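You operate a simulated robot arm through the tools that you are given. There is no shell and no other tool.

You run a simulated robot arm. Do the job below in one go: nothing can be reset, and whatever is moved stays where it is left.

JOB
Route the paprika to bin 1 and send it.
Fine: fan on first, then levers A3 and B5 down and D3 up; then press the send button; all the paprika lands in bin 1; other levers and knobs stay.

Only the result counts: the job must be done as asked and must still hold three seconds after the hand-in. Knocking over, shifting, dropping, spilling or breaking anything else fails it.

ROBOT AND FRAMES
A 6-joint arm with a two-finger gripper, fixed in place. Base frame: the origin is at the foot of the arm, x ahead of it, y to its left, z up. Lengths are in mm, angles in degrees, forces in N, time in s.
Its first joint turns from -166.0 to 166.0 degrees. Payload 2.45 kg.
Tool frame: the origin (TCP) lies between the finger pads and is the grasp point; the fingertips stand 20 mm ahead of it; z points along the fingers, y is the line along which they close. Largest opening 140 mm; the body of the gripper starts 168 mm behind the TCP.
Orientation is that of the tool frame in the base frame, as a unit quaternion [x, y, z, w]. With the fingers straight down and closing along the base's y, the tool's x points along the base's -x, its y along +y and its z along -z.

CONTROLS
- The arm moves only by the tool send_rows. Its argument "targets" is a list of rows, each a list of 7 numbers: the shift along the tool's x, y, z in units of 50 mm (1.0 is 50 mm), then the turn, a rotation vector about the tool's x, y, z in units of 6 degrees (1.0 is 6 degrees), then the closure, from 0 (fully open) to 1 (shut). In form: [[dx, dy, dz, ax, ay, az, fingers], ...]. A call has 1 to 20 rows; each row shifts and turns the commanded pose from where the row before left it, along the tool's axes as they then stand. A call with a number of a shift or a turn outside -1 to 1 is refused whole. Each row takes 0.2 s and may step no farther than 50 mm and 8.6 degrees from the row before; otherwise, or with a gripper value out of range, the whole call is refused. A pose out of reach is approached as far as the arm can. The call stops where the force on the tool passes 90 N (or 10 N more than at its start, if that is more) or the arm is blocked; 0.2 s more then pass. The fingers move at their own pace (about 45 mm/s each) and stop on an object; they squeeze with about 34 N. The grip force told is the motor's: it shows also when the fingers shut on nothing. Time passes only in rows, and 0.2 s behind the last, so rows that do not move let the fingers close. It gives the time, the measured TCP pose, the force on the tool (base axes), the opening and the grip force at its end, in the units of the frame above (readings bear some noise), with the torque about the TCP (base axes, N m) and any sound that the robot's microphone picked up, and new pictures: "pictures" is both (left out), scene, wrist or none.
- Cameras (640 x 400 px; columns grow to the right, rows downward): "scene" is fixed at [49.6, -500.6, 1447.7]; the picture's right is [0.40, -0.92, 0.00], its down [-0.41, -0.17, -0.90] and it looks along [0.82, 0.36, -0.44] (base axes); focal length 373 px, centre (320, 200). "wrist" rides on the gripper at [78, 11, -209] in the tool frame; the picture's right is [-0.14, 0.99, 0.00], its down [-0.92, -0.13, -0.37] and it looks along [-0.37, -0.05, 0.93] (tool axes); focal length 280 px, centre (320, 200). There is no depth. A picture from a camera that has moved, and an enlarged one, comes with that camera's place and axes in the base frame and with its lens.
- close_up(camera, box): a new picture of the part [left, top, right, bottom] of that camera's present view, enlarged. It takes no simulated time.
- finish_job(): hands the job in; it is judged then, once.

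Nothing tells you positions but the pictures and the camera data. Unless the task says otherwise, let go and move clear before handing in.

The tools are called as name(argument=value, ...) on one line, values as JSON. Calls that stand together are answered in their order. send_rows: Moves the arm, as the interface text tells. Its arguments: {"type":"object","properties":{"targets":{"type":"array","items":{"type":"array","items":{"type":"number"}}},"pictures":{"type":"string","enum":["both","scene","wrist","none"]}},"required":["targets"]} The other tools are called the same way: close_up (camera, box) takes an enlarged picture of a part of a camera's view; finish_job () hands the job in.

At the start:

```text
clock: 0.0
eef_pos: [684.7, 362.0, 1249.7]
tcp_rot: [0.0, 1.0, 0.001, 0.001]
wrist_force: [0.0, 0.9, 0.4]
wrist_torque: [-0.01, -0.01, 0.02]
gripper_width: 140.1
finger_force: 0.1
```

scene: 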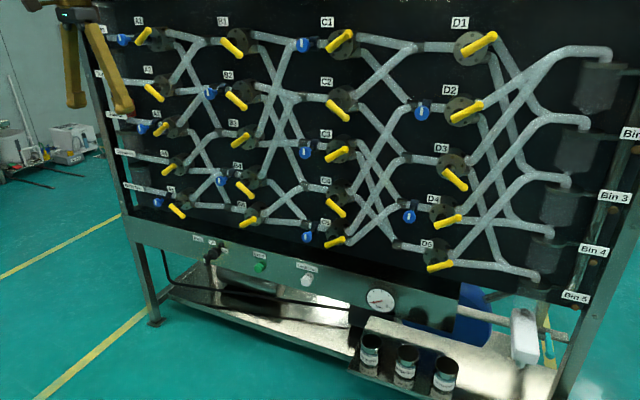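
wrist: 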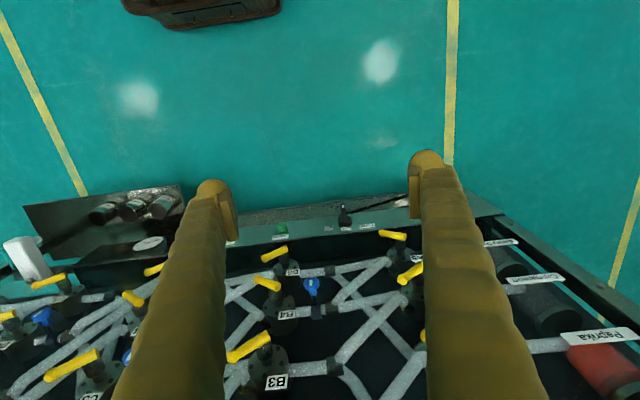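

The scene shows a vertical panel with a tube network, yellow levers in columns A–D, and a control strip below with a fan knob, a green button and others. I'll zoom in to read the details before moving.

close_up(camera="scene", box=[80, 0, 280, 125])

close_up(camera="scene", box=[80, 110, 280, 235])

close_up(camera="scene", box=[280, 0, 480, 125])

close_up(camera="scene", box=[280, 125, 480, 250])

close_up(camera="scene", box=[160, 215, 420, 378])

close_up(camera="scene", box=[460, 30, 640, 310])

close_up(camera="wrist", box=[220, 180, 640, 400])

```text
3.20 times, centred on (180, 62) of scene
camera zoom: at [49.6, -500.6, 1447.7], right [0.4, -0.92, 0.0], down [-0.41, -0.17, -0.9], along [0.82, 0.36, -0.44], focal length 1193 px, centre (768, 640)
```

zoom: 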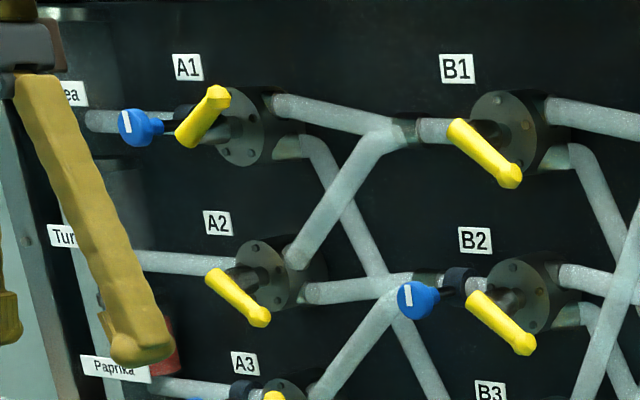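

```text
3.20 times, centred on (180, 172) of scene
camera zoom: at [49.6, -500.6, 1447.7], right [0.4, -0.92, 0.0], down [-0.41, -0.17, -0.9], along [0.82, 0.36, -0.44], focal length 1193 px, centre (768, 288)
```

zoom: 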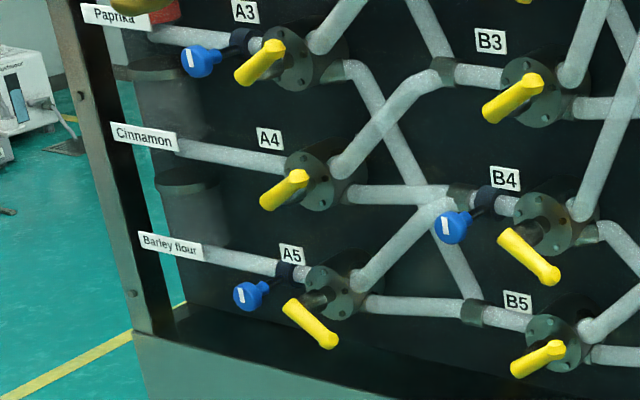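

```text
3.20 times, centred on (380, 62) of scene
camera zoom: at [49.6, -500.6, 1447.7], right [0.4, -0.92, 0.0], down [-0.41, -0.17, -0.9], along [0.82, 0.36, -0.44], focal length 1193 px, centre (128, 640)
```

zoom: 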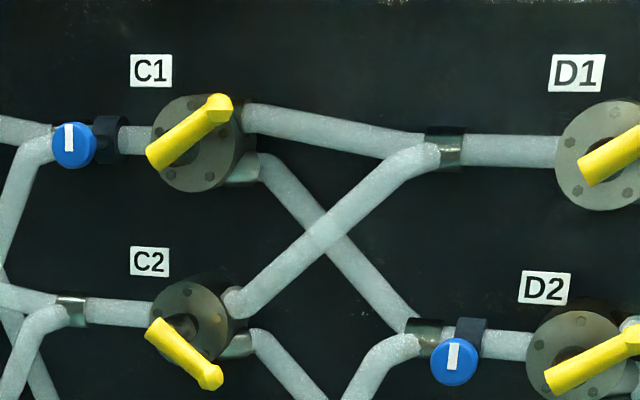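

```text
3.20 times, centred on (380, 188) of scene
camera zoom: at [49.6, -500.6, 1447.7], right [0.4, -0.92, 0.0], down [-0.41, -0.17, -0.9], along [0.82, 0.36, -0.44], focal length 1193 px, centre (128, 240)
```

zoom: 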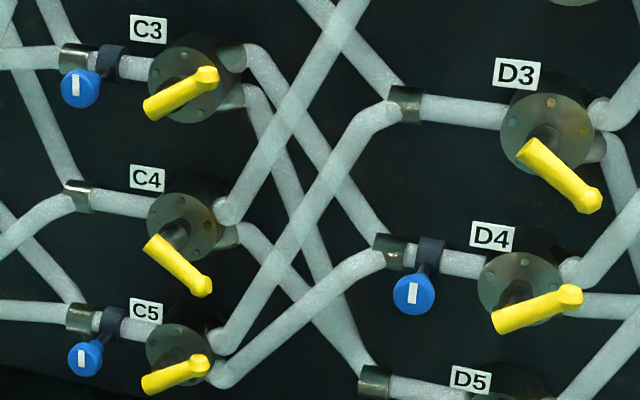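

```text
2.45 times, centred on (290, 296) of scene
camera zoom: at [49.6, -500.6, 1447.7], right [0.4, -0.92, 0.0], down [-0.41, -0.17, -0.9], along [0.82, 0.36, -0.44], focal length 915 px, centre (394, -37)
```

zoom: 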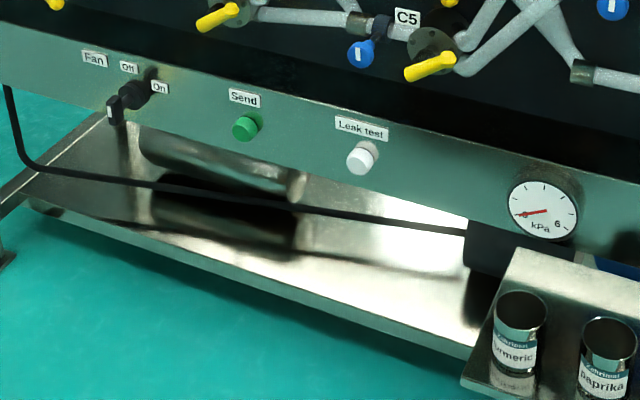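

```text
1.43 times, centred on (550, 170) of scene
camera zoom: at [49.6, -500.6, 1447.7], right [0.4, -0.92, 0.0], down [-0.41, -0.17, -0.9], along [0.82, 0.36, -0.44], focal length 533 px, centre (-9, 243)
```

zoom: 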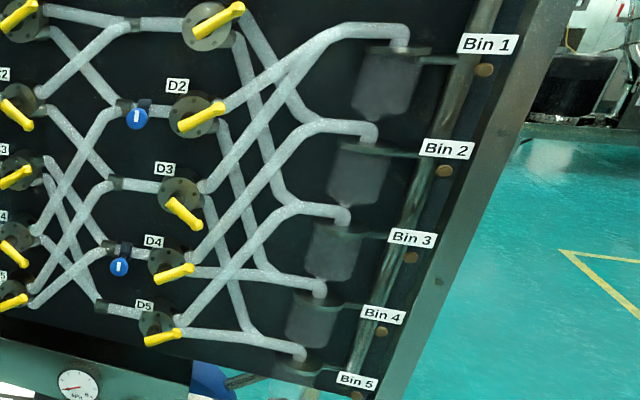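

```text
1.52 times, centred on (430, 290) of wrist
camera zoom: at [606.7, 373.2, 1459.2], right [0.14, 0.99, 0.0], down [0.92, -0.13, 0.37], along [0.37, -0.05, -0.93], focal length 427 px, centre (152, 63)
```

zoom: 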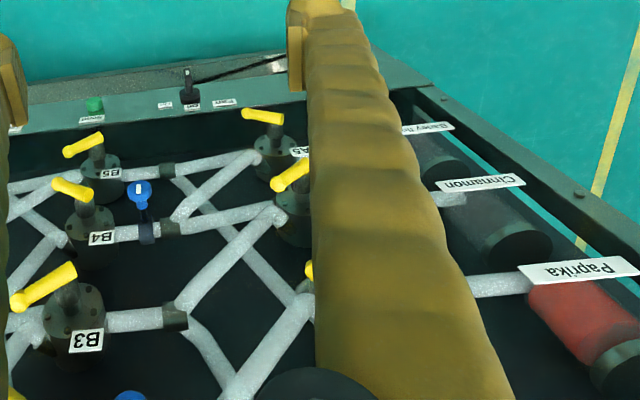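

The Send button triangulates to about (1038, 177, 580). The lever handles lie in a plane near x≈1007, with A3 near (489, 1112), B5 near (159, 815) and D3 near (-495, 1050) in (y, z). I'll tip the tool forward to face the panel and see it head-on.

send_rows(targets=[[0, 0, 0, 0, -1, 0, 0], [0, 0, 0, 0, -1, 0, 0], [0, 0, 0, 0, -1, 0, 0], [0, 0, 0, 0, -1, 0, 0], [0, 0, 0, 0, -1, 0, 0], [0, 0, 0, 0, -1, 0, 0], [0, 0, 0, 0, -1, 0, 0]], pictures="both")

```text
clock: 1.6
eef_pos: [685.0, 363.2, 1248.7]
tcp_rot: [-0.001, 0.934, 0.0, 0.358]
wrist_force: [0.3, 0.0, 0.1]
wrist_torque: [-0.03, -0.02, 0.01]
gripper_width: 139.7
finger_force: 0.0
camera wrist: at [486.2, 374.2, 1351.8], right [0.1, 0.99, 0.09], down [0.44, -0.13, 0.89], along [0.89, -0.05, -0.45], focal length 280 px, centre (320, 200)
```

scene: 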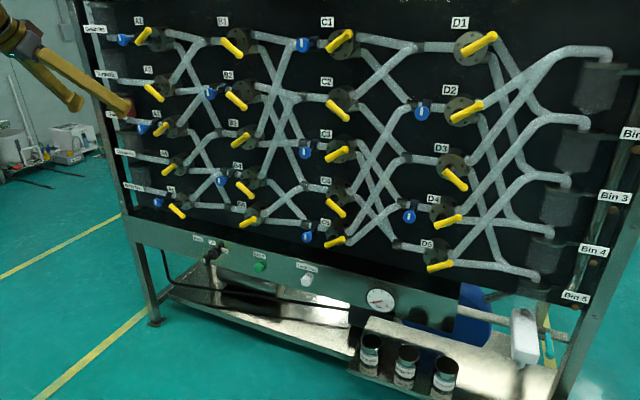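
wrist: 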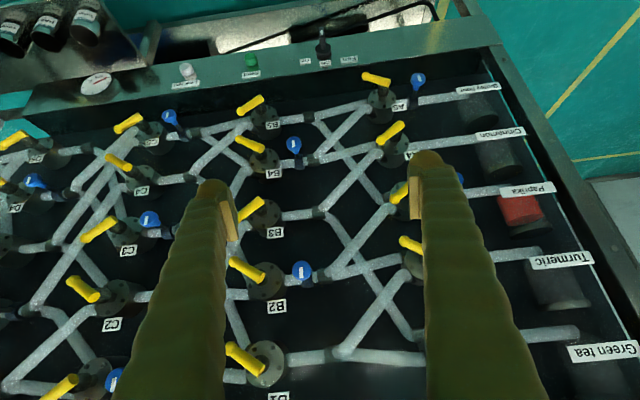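

The tool is turning the right way and the wrist view now shows the panel. I'll finish the tilt to horizontal and lower a little for a frontal look.

send_rows(targets=[[0, 0, 0, 0, -1, 0, 0], [0, 0, 0, 0, -1, 0, 0], [0, 0, 0, 0, -1, 0, 0], [0, 0, 0, 0, -1, 0, 0], [0, 0, 0, 0, -1, 0, 0], [0, 0, 0, 0, -1, 0, 0], [0, 0, 0, 0, -1, 0, 0], [0, 0, 0, 0, -1, 0, 0], [1, 0, 0, 0, 0, 0, 0], [1, 0, 0, 0, 0, 0, 0], [1, 0, 0, 0, 0, 0, 0]], pictures="both")

```text
clock: 4.0
eef_pos: [685.2, 365.0, 1096.8]
tcp_rot: [0.0, 0.707, 0.001, 0.707]
wrist_force: [0.1, -0.1, -0.4]
wrist_torque: [0.02, 0.01, -0.04]
gripper_width: 140.1
finger_force: 0.0
camera wrist: at [476.2, 374.8, 1018.4], right [0.0, 0.99, 0.14], down [-0.37, -0.13, 0.92], along [0.93, -0.05, 0.37], focal length 280 px, centre (320, 200)
```

scene: 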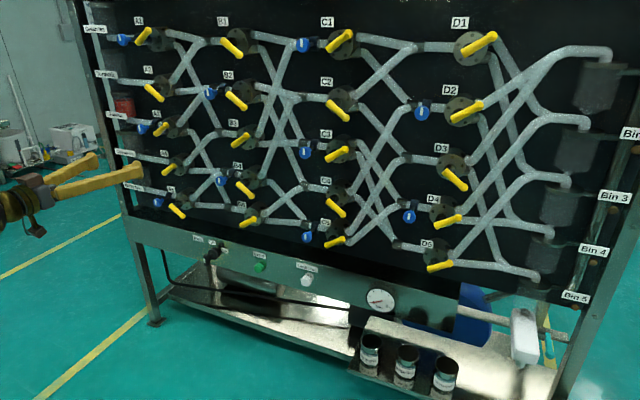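
wrist: 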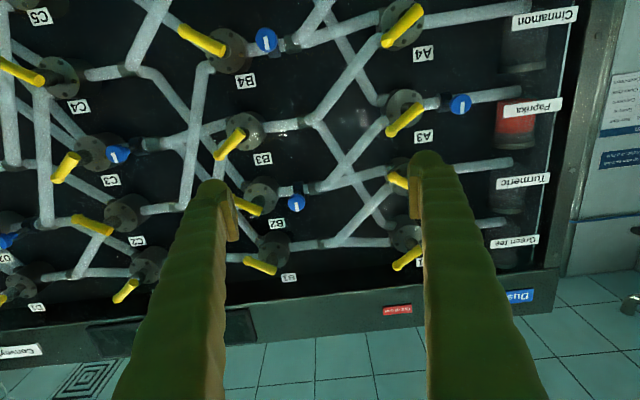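

The tool now points straight at the panel. I'll lower to about z=650 to inspect the fan switch and Send button.

send_rows(targets=[[1, 0, 0, 0, 0, 0, 0], [1, 0, 0, 0, 0, 0, 0], [1, 0, 0, 0, 0, 0, 0], [1, 0, 0, 0, 0, 0, 0], [1, 0, 0, 0, 0, 0, 0], [1, 0, 0, 0, 0, 0, 0], [1, 0, 0, 0, 0, 0, 0], [1, 0, 0, 0, 0, 0, 0], [1, 0, 0, 0, 0, 0, 0]], pictures="both")

close_up(camera="wrist", box=[200, 30, 440, 180])

close_up(camera="scene", box=[180, 225, 276, 285])

```text
clock: 6.0
eef_pos: [786.6, 497.3, 827.8]
tcp_rot: [-0.006, 0.711, -0.016, 0.703]
wrist_force: [-0.3, 0.0, 0.9]
wrist_torque: [0.05, 0.03, 0.02]
gripper_width: 140.0
finger_force: 0.1
out of reach, approached as far as the arm can: row 3, 4, 5, 6, 7, 8, 9
camera wrist: at [576.5, 508.3, 750.9], right [0.01, 0.99, 0.11], down [-0.36, -0.09, 0.93], along [0.93, -0.05, 0.36], focal length 280 px, centre (320, 200)
```

scene: 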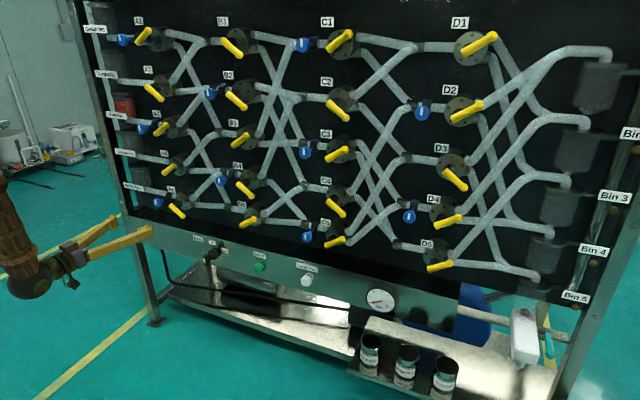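
wrist: 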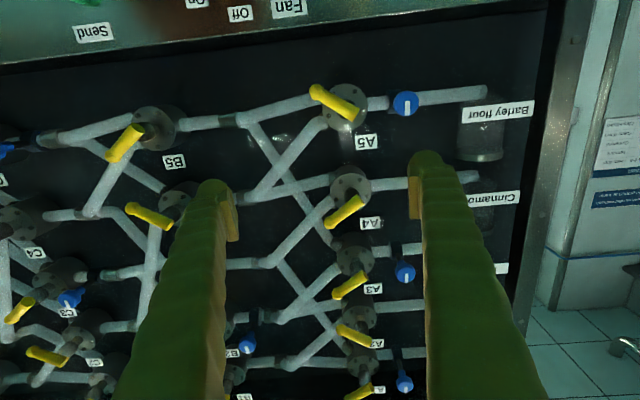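

```text
2.67 times, centred on (320, 105) of wrist
camera zoom: at [576.5, 508.3, 750.9], right [0.01, 0.99, 0.11], down [-0.36, -0.09, 0.93], along [0.93, -0.05, 0.36], focal length 748 px, centre (320, 453)
```

zoom: 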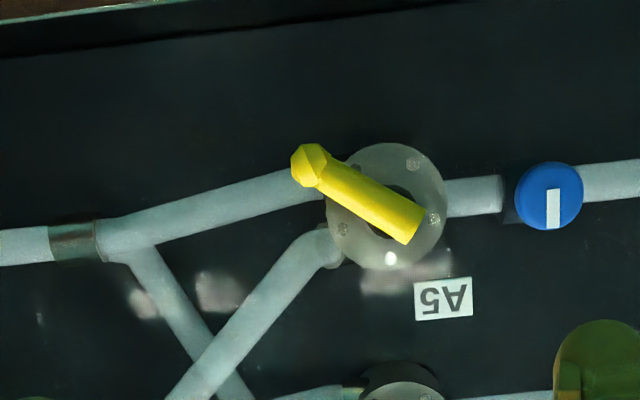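

```text
6.67 times, centred on (228, 255) of scene
camera zoom: at [49.6, -500.6, 1447.7], right [0.4, -0.92, 0.0], down [-0.41, -0.17, -0.9], along [0.82, 0.36, -0.44], focal length 2486 px, centre (933, -167)
```

zoom: 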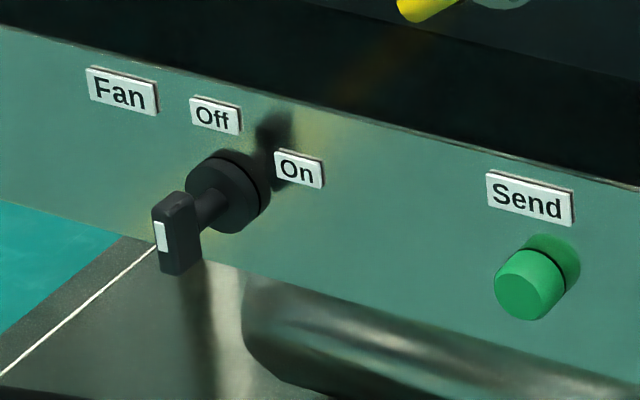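

The low pose close to the base is out of reach, so the arm stopped short at (787, 497, 828). I'll back the command up and go forward, since there should be more room farther out.

send_rows(targets=[[0, 0, 1, 0, 0, 0, 0], [0, 0, 1, 0, 0, 0, 0], [0, 0, 1, 0, 0, 0, 0]], pictures="wrist")

```text
clock: 6.8
eef_pos: [932.5, 498.7, 828.5]
tcp_rot: [0.0, 0.707, 0.0, 0.707]
wrist_force: [0.3, -0.1, -0.7]
wrist_torque: [-0.01, 0.0, -0.02]
gripper_width: 140.3
finger_force: 0.0
camera wrist: at [723.1, 508.6, 750.5], right [0.0, 0.99, 0.14], down [-0.37, -0.13, 0.92], along [0.93, -0.05, 0.36], focal length 280 px, centre (320, 200)
```

wrist: 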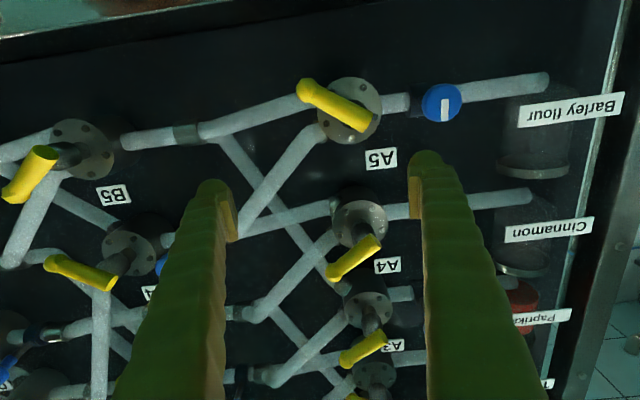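

The commanded pose follows the measured one, which is now at (932, 499, 828). I'll move down and right to about (870, 400, 640) for a closer look at the fan switch.

send_rows(targets=[[0.4, -0.5, -0.4, 0, 0, 0, 0], [0.7, -0.5, -0.4, 0, 0, 0, 0], [0.8, -0.5, -0.2, 0, 0, 0, 0], [0.8, -0.5, 0, 0, 0, 0, 0], [0.8, 0, 0, 0, 0, 0, 0]], pictures="both")

```text
clock: 8.0
eef_pos: [945.1, 459.7, 697.7]
tcp_rot: [-0.008, 0.709, -0.018, 0.705]
wrist_force: [0.5, -0.5, -0.1]
wrist_torque: [-0.03, 0.02, -0.04]
gripper_width: 140.2
finger_force: 0.0
out of reach, approached as far as the arm can: row 2, 3, 4, 5
camera wrist: at [736.1, 471.3, 621.9], right [0.01, 0.99, 0.1], down [-0.36, -0.09, 0.93], along [0.93, -0.05, 0.36], focal length 280 px, centre (320, 200)
```

scene: 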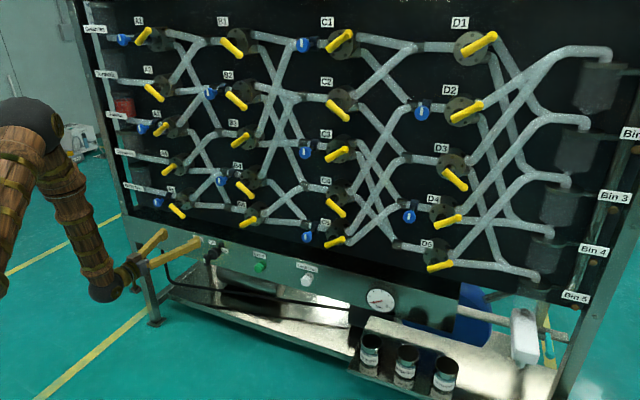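
wrist: 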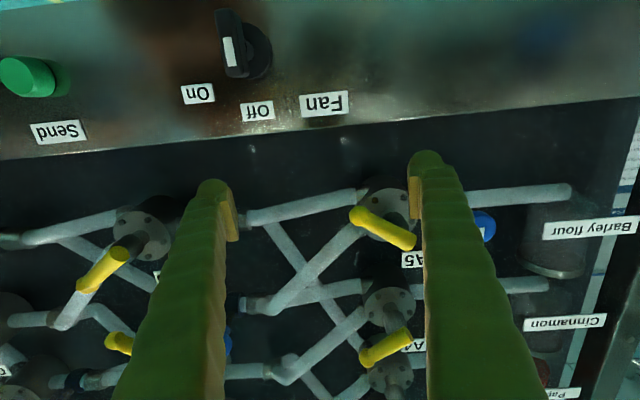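

At this height a horizontal tool can't come closer to the base, but the fan switch is now in view. I'll zoom in on it.

close_up(camera="wrist", box=[140, 0, 360, 137])

close_up(camera="scene", box=[100, 215, 292, 335])

close_up(camera="wrist", box=[0, 0, 160, 100])

```text
2.91 times, centred on (250, 68) of wrist
camera zoom: at [736.1, 471.3, 621.9], right [0.01, 0.99, 0.1], down [-0.36, -0.09, 0.93], along [0.93, -0.05, 0.36], focal length 816 px, centre (524, 582)
```

zoom: 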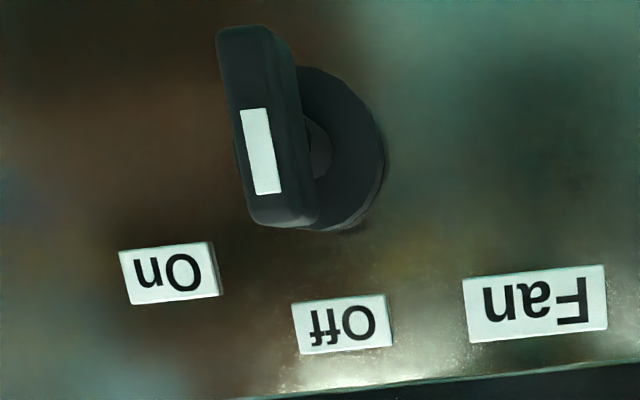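

```text
3.33 times, centred on (196, 275) of scene
camera zoom: at [49.6, -500.6, 1447.7], right [0.4, -0.92, 0.0], down [-0.41, -0.17, -0.9], along [0.82, 0.36, -0.44], focal length 1243 px, centre (733, -50)
```

zoom: 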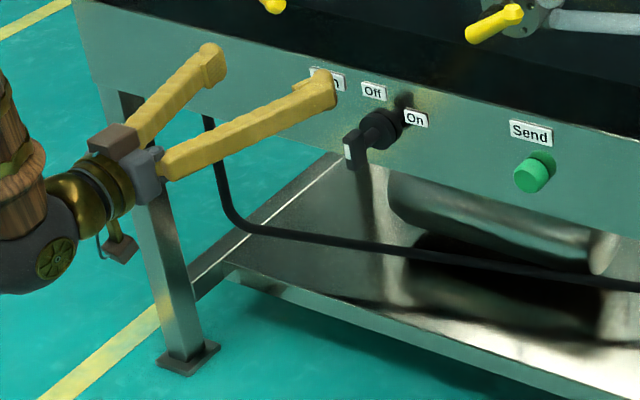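

```text
4.00 times, centred on (80, 50) of wrist
camera zoom: at [736.1, 471.3, 621.9], right [0.01, 0.99, 0.1], down [-0.36, -0.09, 0.93], along [0.93, -0.05, 0.36], focal length 1122 px, centre (1280, 800)
```

zoom: 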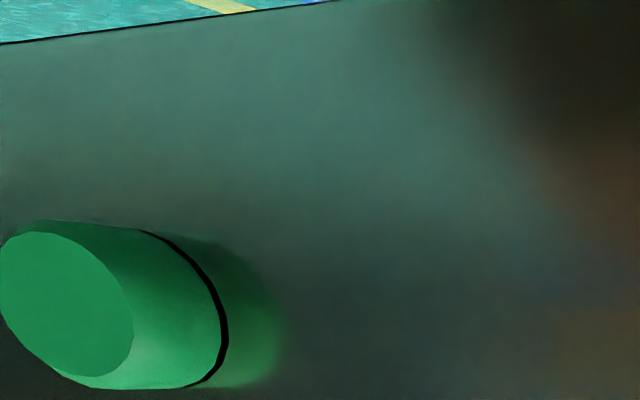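

The fan knob is a T-bar pointing straight up at Off. Its axis is near (y 400, z 578) with its front at x≈997, and On lies about 60° clockwise. I'll pitch the tool down about 42° so the arm can reach this low strip, and close the fingers to make a pusher.

send_rows(targets=[[0, 0, -0.2, 0, 1, 0, 1], [0, 0, -0.2, 0, 1, 0, 1], [0, 0, -0.2, 0, 1, 0, 1], [0, 0, 0, 0, 1, 0, 1], [0, 0, 0, 0, 1, 0, 1], [0, 0, 0, 0, 1, 0, 1], [0, 0, 0, 0, 1, 0, 1], [0, 0, 0, 0, 0, 0, 1], [0, 0, 0, 0, 0, 0, 1]], pictures="both")

```text
clock: 10.0
eef_pos: [920.5, 465.8, 705.8]
tcp_rot: [0.0, 0.914, 0.0, 0.407]
wrist_force: [-0.1, -0.3, 0.3]
wrist_torque: [-0.01, 0.01, -0.02]
gripper_width: 0.1
finger_force: 29.7
out of reach, approached as far as the arm can: row 1
camera wrist: at [712.9, 476.4, 788.0], right [0.09, 0.99, 0.1], down [0.34, -0.13, 0.93], along [0.93, -0.05, -0.35], focal length 280 px, centre (320, 200)
```

scene: 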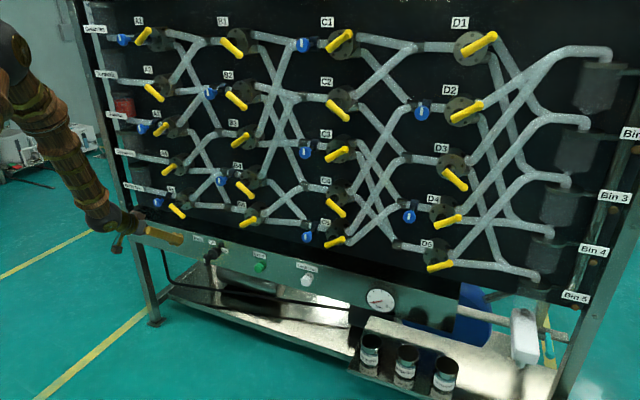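
wrist: 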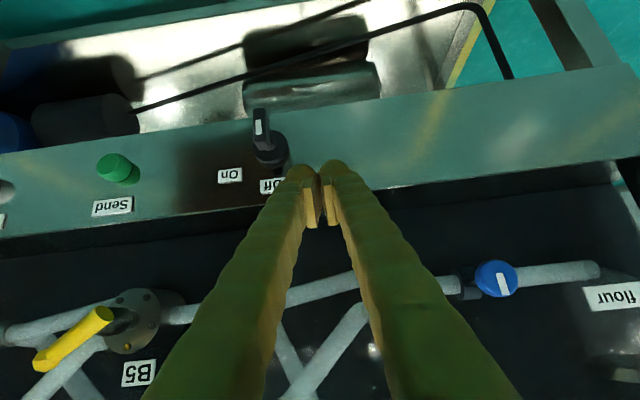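

The pitch worked. I'll zoom in from this angle to refine the knob and button positions.

close_up(camera="wrist", box=[200, 85, 360, 185])

close_up(camera="wrist", box=[60, 120, 220, 220])

```text
4.00 times, centred on (280, 135) of wrist
camera zoom: at [712.9, 476.4, 788.0], right [0.09, 0.99, 0.1], down [0.34, -0.13, 0.93], along [0.93, -0.05, -0.35], focal length 1122 px, centre (480, 460)
```

zoom: 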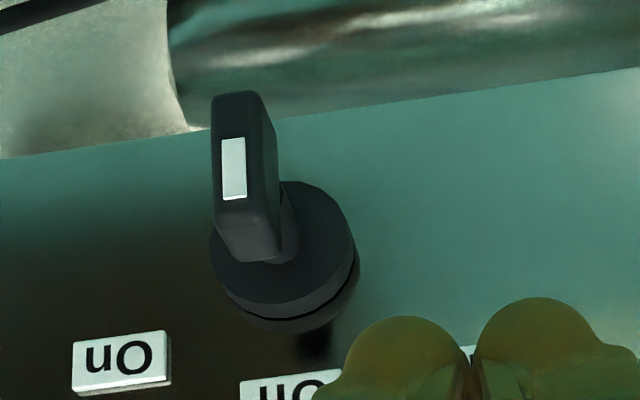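

```text
4.00 times, centred on (140, 170) of wrist
camera zoom: at [712.9, 476.4, 788.0], right [0.09, 0.99, 0.1], down [0.34, -0.13, 0.93], along [0.93, -0.05, -0.35], focal length 1122 px, centre (1040, 320)
```

zoom: 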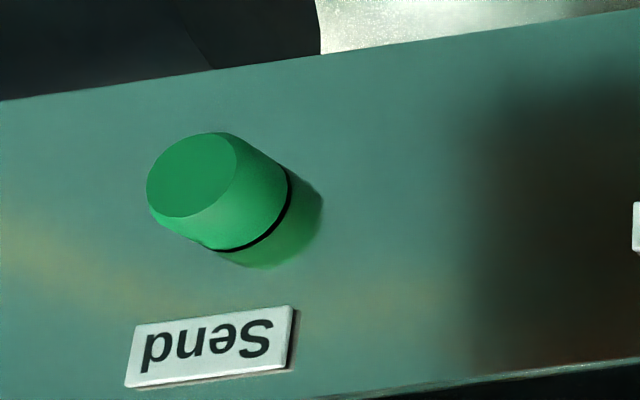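

I refined the fan knob axis to about (y 399, z 576), with the block about 16 mm wide spanning z 551–600, and the Send face to about (1026, 178, 578). Next I'll bring the closed fingertips to the left of the knob's upper half.

send_rows(targets=[[0.09, -0.139, 0.795, 0, 0, 0, 1], [0.09, -0.139, 0.795, 0, 0, 0, 1], [0.09, -0.139, 0.795, 0, 0, 0, 1], [0, 0, 0, 0, 0, 0, 1]], pictures="both")

close_up(camera="wrist", box=[200, 85, 392, 205])

close_up(camera="scene", box=[160, 215, 288, 295])

```text
clock: 11.0
eef_pos: [1003.3, 447.5, 617.4]
tcp_rot: [0.0, 0.913, 0.0, 0.408]
wrist_force: [-0.6, -0.9, -0.4]
wrist_torque: [0.0, -0.04, 0.02]
gripper_width: 0.0
finger_force: 29.3
camera wrist: at [796.2, 458.1, 698.3], right [0.09, 0.99, 0.1], down [0.34, -0.13, 0.93], along [0.94, -0.05, -0.35], focal length 280 px, centre (320, 200)
```

scene: 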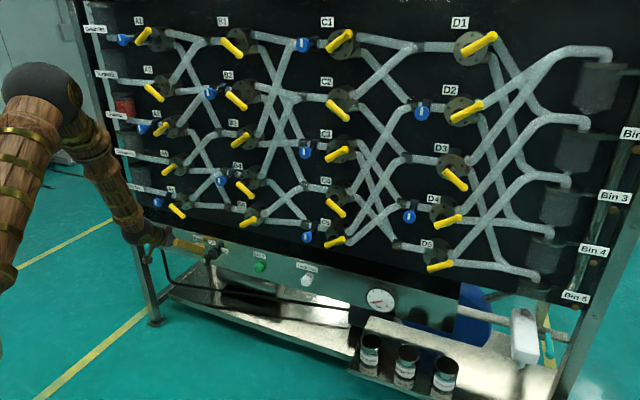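
wrist: 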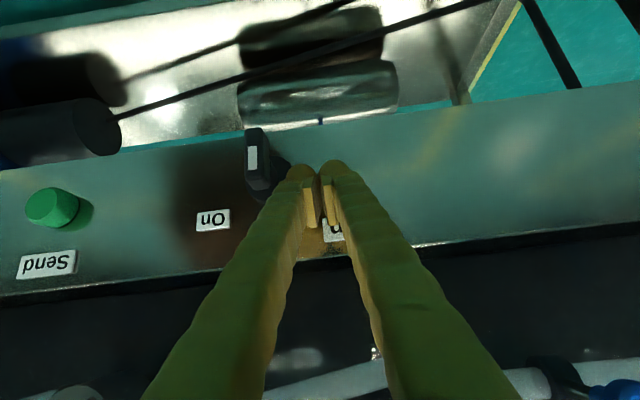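

```text
3.33 times, centred on (296, 145) of wrist
camera zoom: at [796.2, 458.1, 698.3], right [0.09, 0.99, 0.1], down [0.34, -0.13, 0.93], along [0.94, -0.05, -0.35], focal length 935 px, centre (400, 383)
```

zoom: 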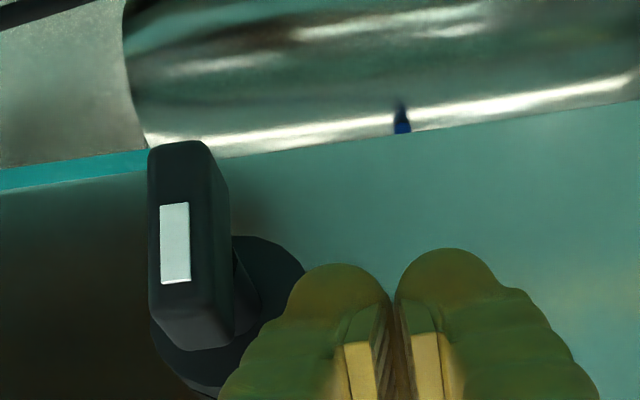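

```text
5.00 times, centred on (224, 255) of scene
camera zoom: at [49.6, -500.6, 1447.7], right [0.4, -0.92, 0.0], down [-0.41, -0.17, -0.9], along [0.82, 0.36, -0.44], focal length 1864 px, centre (800, -75)
```

zoom: 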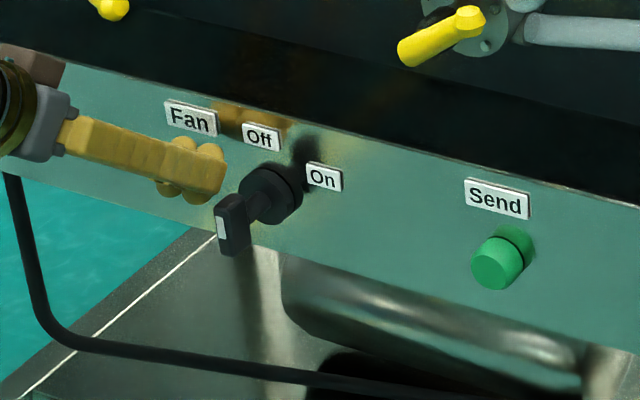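

The fingers are just left of the knob's upper half. I'll lower them about 5 mm and begin creeping right, watching the force.

send_rows(targets=[[0.08, 0, 0.072, 0, 0, 0, 1], [0, -0.1, 0, 0, 0, 0, 1], [0, -0.1, 0, 0, 0, 0, 1], [0, -0.1, 0, 0, 0, 0, 1], [0, -0.1, 0, 0, 0, 0, 1]], pictures="wrist")

close_up(camera="wrist", box=[200, 85, 392, 205])

close_up(camera="scene", box=[160, 215, 288, 295])

```text
clock: 12.2
eef_pos: [999.3, 425.0, 610.3]
tcp_rot: [0.0, 0.914, 0.0, 0.406]
wrist_force: [-0.4, -0.1, 0.1]
wrist_torque: [0.02, -0.01, 0.04]
gripper_width: 0.2
finger_force: 29.2
camera wrist: at [791.3, 435.5, 691.9], right [0.09, 0.99, 0.1], down [0.34, -0.13, 0.93], along [0.94, -0.05, -0.35], focal length 280 px, centre (320, 200)
```

wrist: 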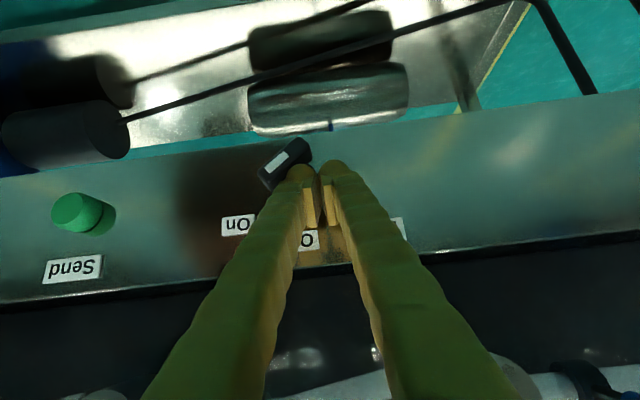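

```text
3.33 times, centred on (296, 145) of wrist
camera zoom: at [791.3, 435.5, 691.9], right [0.09, 0.99, 0.1], down [0.34, -0.13, 0.93], along [0.94, -0.05, -0.35], focal length 935 px, centre (400, 383)
```

zoom: 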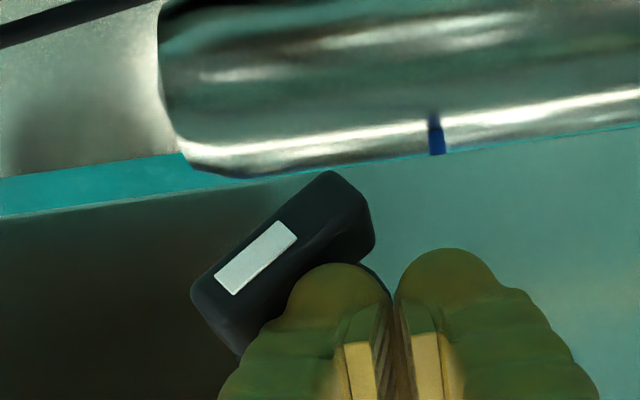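

```text
5.00 times, centred on (224, 255) of scene
camera zoom: at [49.6, -500.6, 1447.7], right [0.4, -0.92, 0.0], down [-0.41, -0.17, -0.9], along [0.82, 0.36, -0.44], focal length 1864 px, centre (800, -75)
```

zoom: 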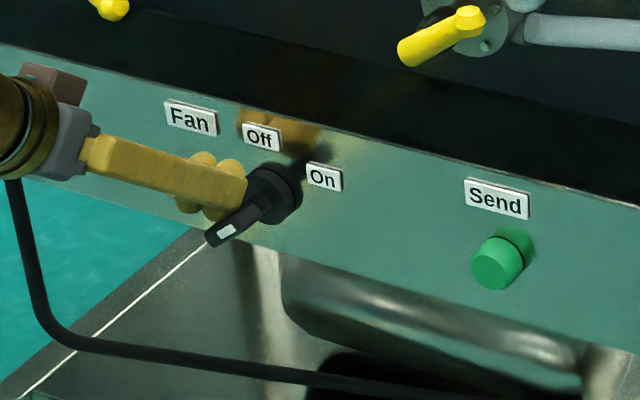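

The knob has swung clockwise to about 53°, close to On, with no resistance and no fan sound yet. I'll keep nudging right in small steps.

send_rows(targets=[[0, -0.06, 0, 0, 0, 0, 1], [0, 0, 0, 0, 0, 0, 1]], pictures="wrist")

close_up(camera="wrist", box=[200, 85, 392, 205])

close_up(camera="scene", box=[190, 235, 254, 275])

```text
clock: 12.8
eef_pos: [999.3, 422.3, 610.7]
tcp_rot: [0.0, 0.914, 0.0, 0.406]
wrist_force: [0.4, 0.2, 0.5]
wrist_torque: [0.01, -0.02, -0.01]
gripper_width: 0.0
finger_force: 29.2
camera wrist: at [791.6, 432.7, 692.2], right [0.09, 0.99, 0.1], down [0.34, -0.13, 0.93], along [0.94, -0.05, -0.35], focal length 280 px, centre (320, 200)
```

wrist: 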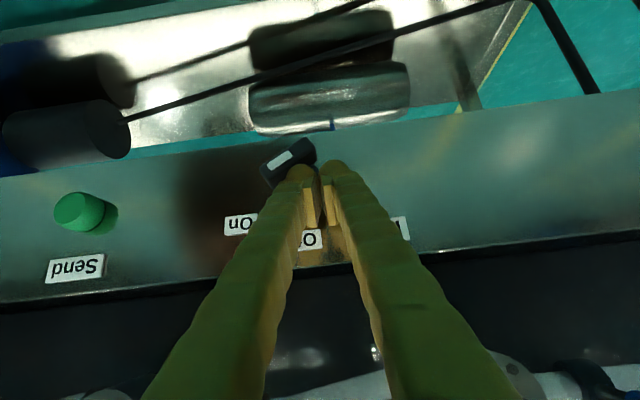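

```text
3.33 times, centred on (296, 145) of wrist
camera zoom: at [791.6, 432.7, 692.2], right [0.09, 0.99, 0.1], down [0.34, -0.13, 0.93], along [0.94, -0.05, -0.35], focal length 935 px, centre (400, 383)
```

zoom: 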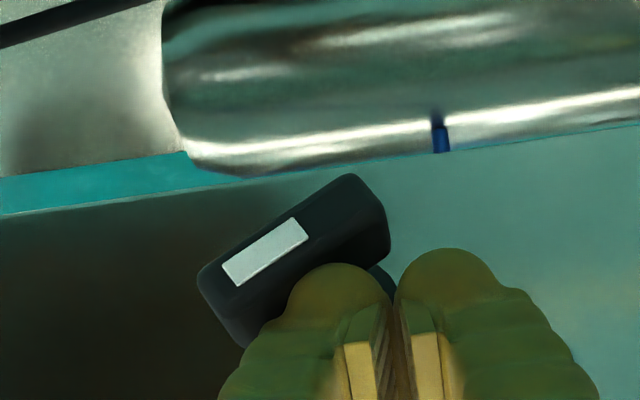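

```text
10.00 times, centred on (222, 255) of scene
camera zoom: at [49.6, -500.6, 1447.7], right [0.4, -0.92, 0.0], down [-0.41, -0.17, -0.9], along [0.82, 0.36, -0.44], focal length 3729 px, centre (1300, -350)
```

zoom: 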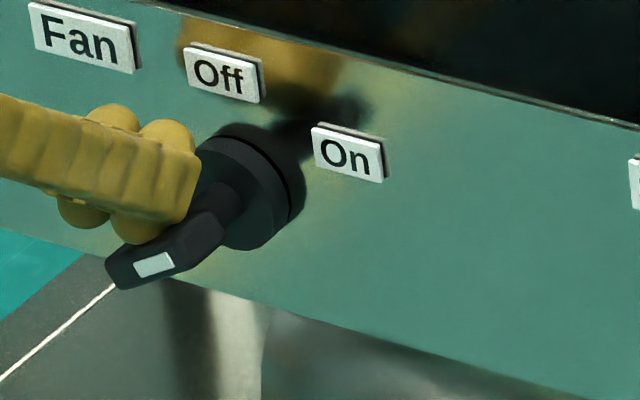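

The knob now reads about 61°, in line with the On label. I'll check the gauge for signs that the fan is running.

close_up(camera="scene", box=[340, 275, 420, 325])

send_rows(targets=[[0, -0.03, 0, 0, 0, 0, 1], [0, 0, 0, 0, 0, 0, 1]], pictures="wrist")

close_up(camera="wrist", box=[200, 85, 392, 205])

close_up(camera="scene", box=[340, 275, 420, 325])

```text
8.00 times, centred on (380, 300) of scene
camera zoom: at [49.6, -500.6, 1447.7], right [0.4, -0.92, 0.0], down [-0.41, -0.17, -0.9], along [0.82, 0.36, -0.44], focal length 2983 px, centre (-160, -600)
```

zoom: 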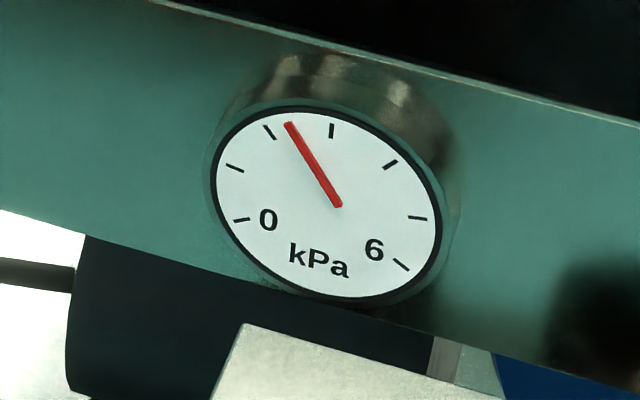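

```text
clock: 13.4
eef_pos: [999.8, 420.0, 610.0]
tcp_rot: [0.0, 0.913, 0.0, 0.407]
wrist_force: [0.2, -0.4, -0.2]
wrist_torque: [0.08, 0.0, 0.03]
gripper_width: 0.0
finger_force: 29.1
camera wrist: at [792.2, 430.7, 692.3], right [0.09, 0.99, 0.1], down [0.34, -0.13, 0.93], along [0.94, -0.05, -0.35], focal length 280 px, centre (320, 200)
```

wrist: 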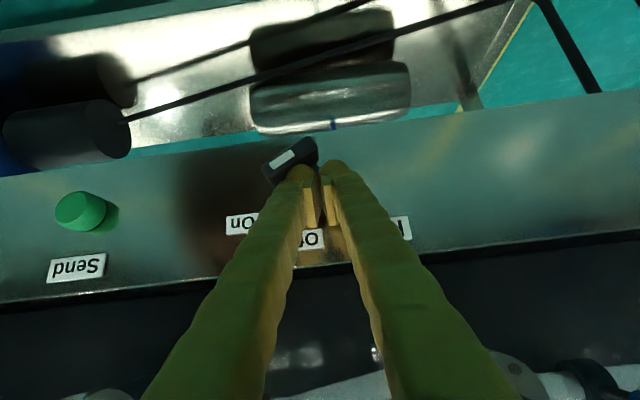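

```text
3.33 times, centred on (296, 145) of wrist
camera zoom: at [792.2, 430.7, 692.3], right [0.09, 0.99, 0.1], down [0.34, -0.13, 0.93], along [0.94, -0.05, -0.35], focal length 935 px, centre (400, 383)
```

zoom: 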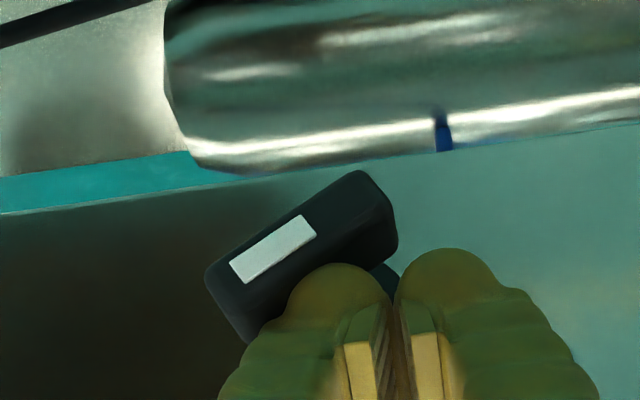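

```text
8.00 times, centred on (380, 300) of scene
camera zoom: at [49.6, -500.6, 1447.7], right [0.4, -0.92, 0.0], down [-0.41, -0.17, -0.9], along [0.82, 0.36, -0.44], focal length 2983 px, centre (-160, -600)
```

zoom: 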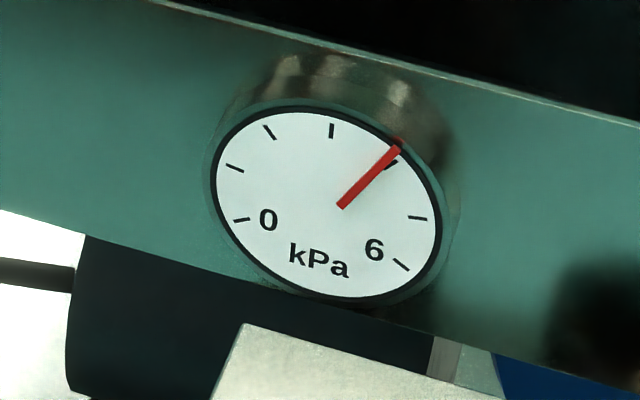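

The gauge is climbing from 0 to 2.3 to 3.8 kPa, so the fan is on with the knob at On. I'll back off to the left and up, clear of the knob.

send_rows(targets=[[0, 0.5, 0, 0, 0, 0, 1], [0, 0.4, -0.3, 0, 0, 0, 1], [0, 0, -0.9, 0, 0, 0, 1], [0, 0, -0.9, 0, 0, 0, 1]], pictures="both")

close_up(camera="scene", box=[190, 235, 254, 275])

close_up(camera="scene", box=[340, 275, 420, 325])

```text
clock: 14.4
eef_pos: [919.6, 468.1, 679.3]
tcp_rot: [-0.001, 0.913, 0.001, 0.407]
wrist_force: [0.2, -0.4, -1.0]
wrist_torque: [0.02, -0.04, 0.01]
gripper_width: 0.0
finger_force: 29.1
camera wrist: at [712.5, 479.3, 761.8], right [0.09, 0.99, 0.1], down [0.34, -0.13, 0.93], along [0.93, -0.05, -0.35], focal length 280 px, centre (320, 200)
```

scene: 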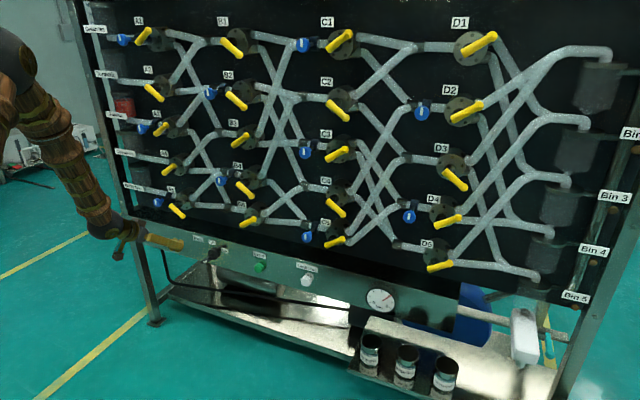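
wrist: 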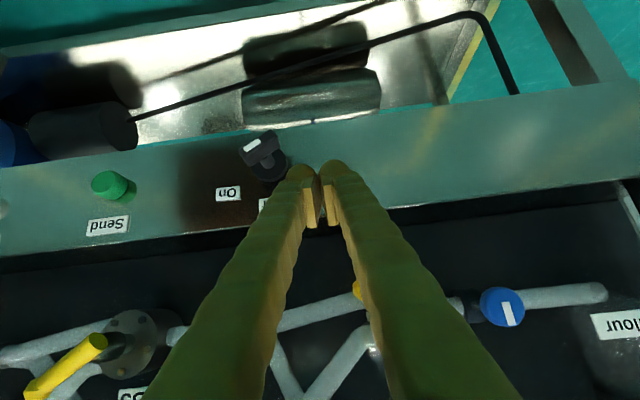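

```text
10.00 times, centred on (222, 255) of scene
camera zoom: at [49.6, -500.6, 1447.7], right [0.4, -0.92, 0.0], down [-0.41, -0.17, -0.9], along [0.82, 0.36, -0.44], focal length 3729 px, centre (1300, -350)
```

zoom: 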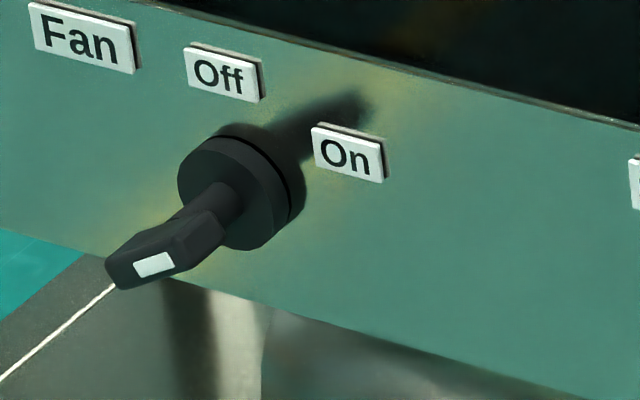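

```text
8.00 times, centred on (380, 300) of scene
camera zoom: at [49.6, -500.6, 1447.7], right [0.4, -0.92, 0.0], down [-0.41, -0.17, -0.9], along [0.82, 0.36, -0.44], focal length 2983 px, centre (-160, -600)
```

zoom: 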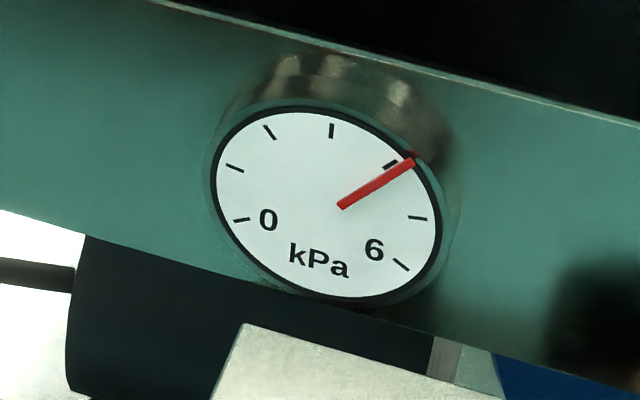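

The fan is on and steady, with the gauge around 4.2 kPa. I'll raise the arm to A3 at about (920, 500, 1125) and look at that lever.

send_rows(targets=[[-0.743, 0.07, -0.669, 0, 0, 0, 1], [-0.743, 0.07, -0.669, 0, 0, 0, 1], [-0.743, 0.07, -0.669, 0, 0, 0, 1], [-0.743, 0.07, -0.669, 0, 0, 0, 1], [-0.743, 0.07, -0.669, 0, 0, 0, 1], [-0.743, 0.07, -0.669, 0, 0, 0, 1], [-0.743, 0.07, -0.669, 0, 0, 0, 1], [-0.743, 0.07, -0.669, 0, 0, 0, 1], [-0.743, 0.07, -0.669, 0, 0, 0, 1], [0, 0, 0, 0, 0, 0, 1]], pictures="both")

```text
refused: row 1 steps farther than a row can; nothing moved
```

send_rows(targets=[[-0.72, 0.07, -0.648, 0, 0, 0, 1], [-0.72, 0.07, -0.648, 0, 0, 0, 1], [-0.72, 0.07, -0.648, 0, 0, 0, 1], [-0.72, 0.07, -0.648, 0, 0, 0, 1], [-0.72, 0.07, -0.648, 0, 0, 0, 1], [-0.72, 0.07, -0.648, 0, 0, 0, 1], [-0.72, 0.07, -0.648, 0, 0, 0, 1], [-0.72, 0.07, -0.648, 0, 0, 0, 1], [-0.72, 0.07, -0.648, 0, 0, 0, 1], [0, 0, 0, 0, 0, 0, 1]], pictures="both")

```text
clock: 16.6
eef_pos: [920.3, 494.3, 1116.6]
tcp_rot: [-0.001, 0.914, 0.001, 0.406]
wrist_force: [-1.3, -0.2, -0.3]
wrist_torque: [-0.01, 0.01, 0.0]
gripper_width: 0.2
finger_force: 29.1
camera wrist: at [712.0, 505.0, 1198.9], right [0.09, 0.99, 0.1], down [0.34, -0.13, 0.93], along [0.94, -0.05, -0.35], focal length 280 px, centre (320, 200)
```

scene: 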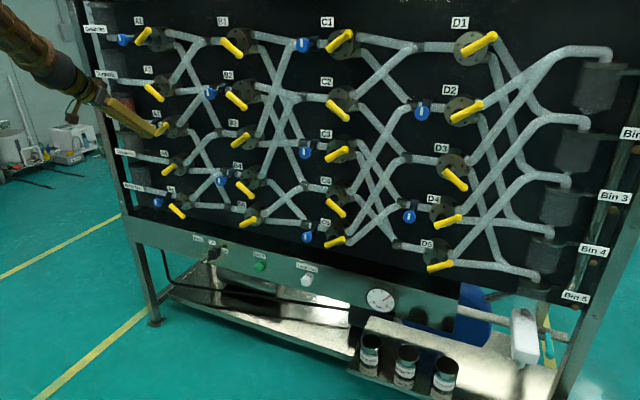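
wrist: 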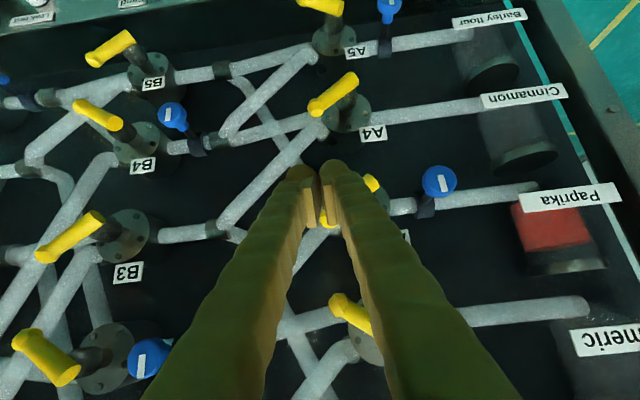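

A3's handle is partly hidden behind the fingers. I'll zoom in on A3 and on B3, which is in the same state, to get the handle geometry.

close_up(camera="wrist", box=[20, 190, 180, 290])

close_up(camera="wrist", box=[280, 150, 440, 250])

close_up(camera="scene", box=[110, 90, 206, 150])

```text
4.00 times, centred on (100, 240) of wrist
camera zoom: at [712.0, 505.0, 1198.9], right [0.09, 0.99, 0.1], down [0.34, -0.13, 0.93], along [0.94, -0.05, -0.35], focal length 1122 px, centre (1200, 40)
```

zoom: 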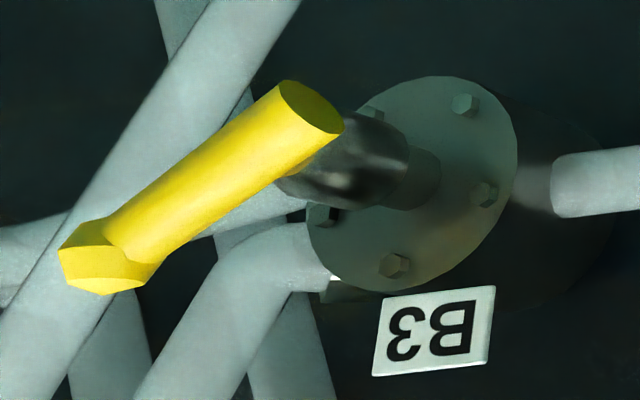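

```text
4.00 times, centred on (360, 200) of wrist
camera zoom: at [712.0, 505.0, 1198.9], right [0.09, 0.99, 0.1], down [0.34, -0.13, 0.93], along [0.94, -0.05, -0.35], focal length 1122 px, centre (160, 200)
```

zoom: 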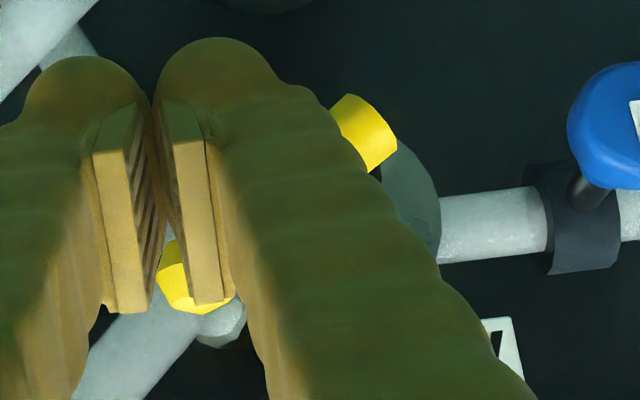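

```text
6.67 times, centred on (158, 120) of scene
camera zoom: at [49.6, -500.6, 1447.7], right [0.4, -0.92, 0.0], down [-0.41, -0.17, -0.9], along [0.82, 0.36, -0.44], focal length 2486 px, centre (1400, 733)
```

zoom: 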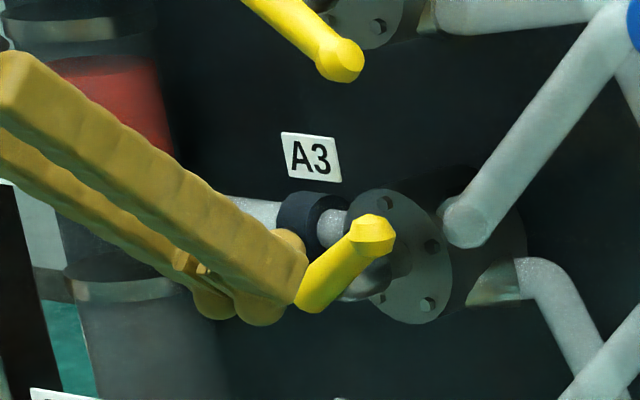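

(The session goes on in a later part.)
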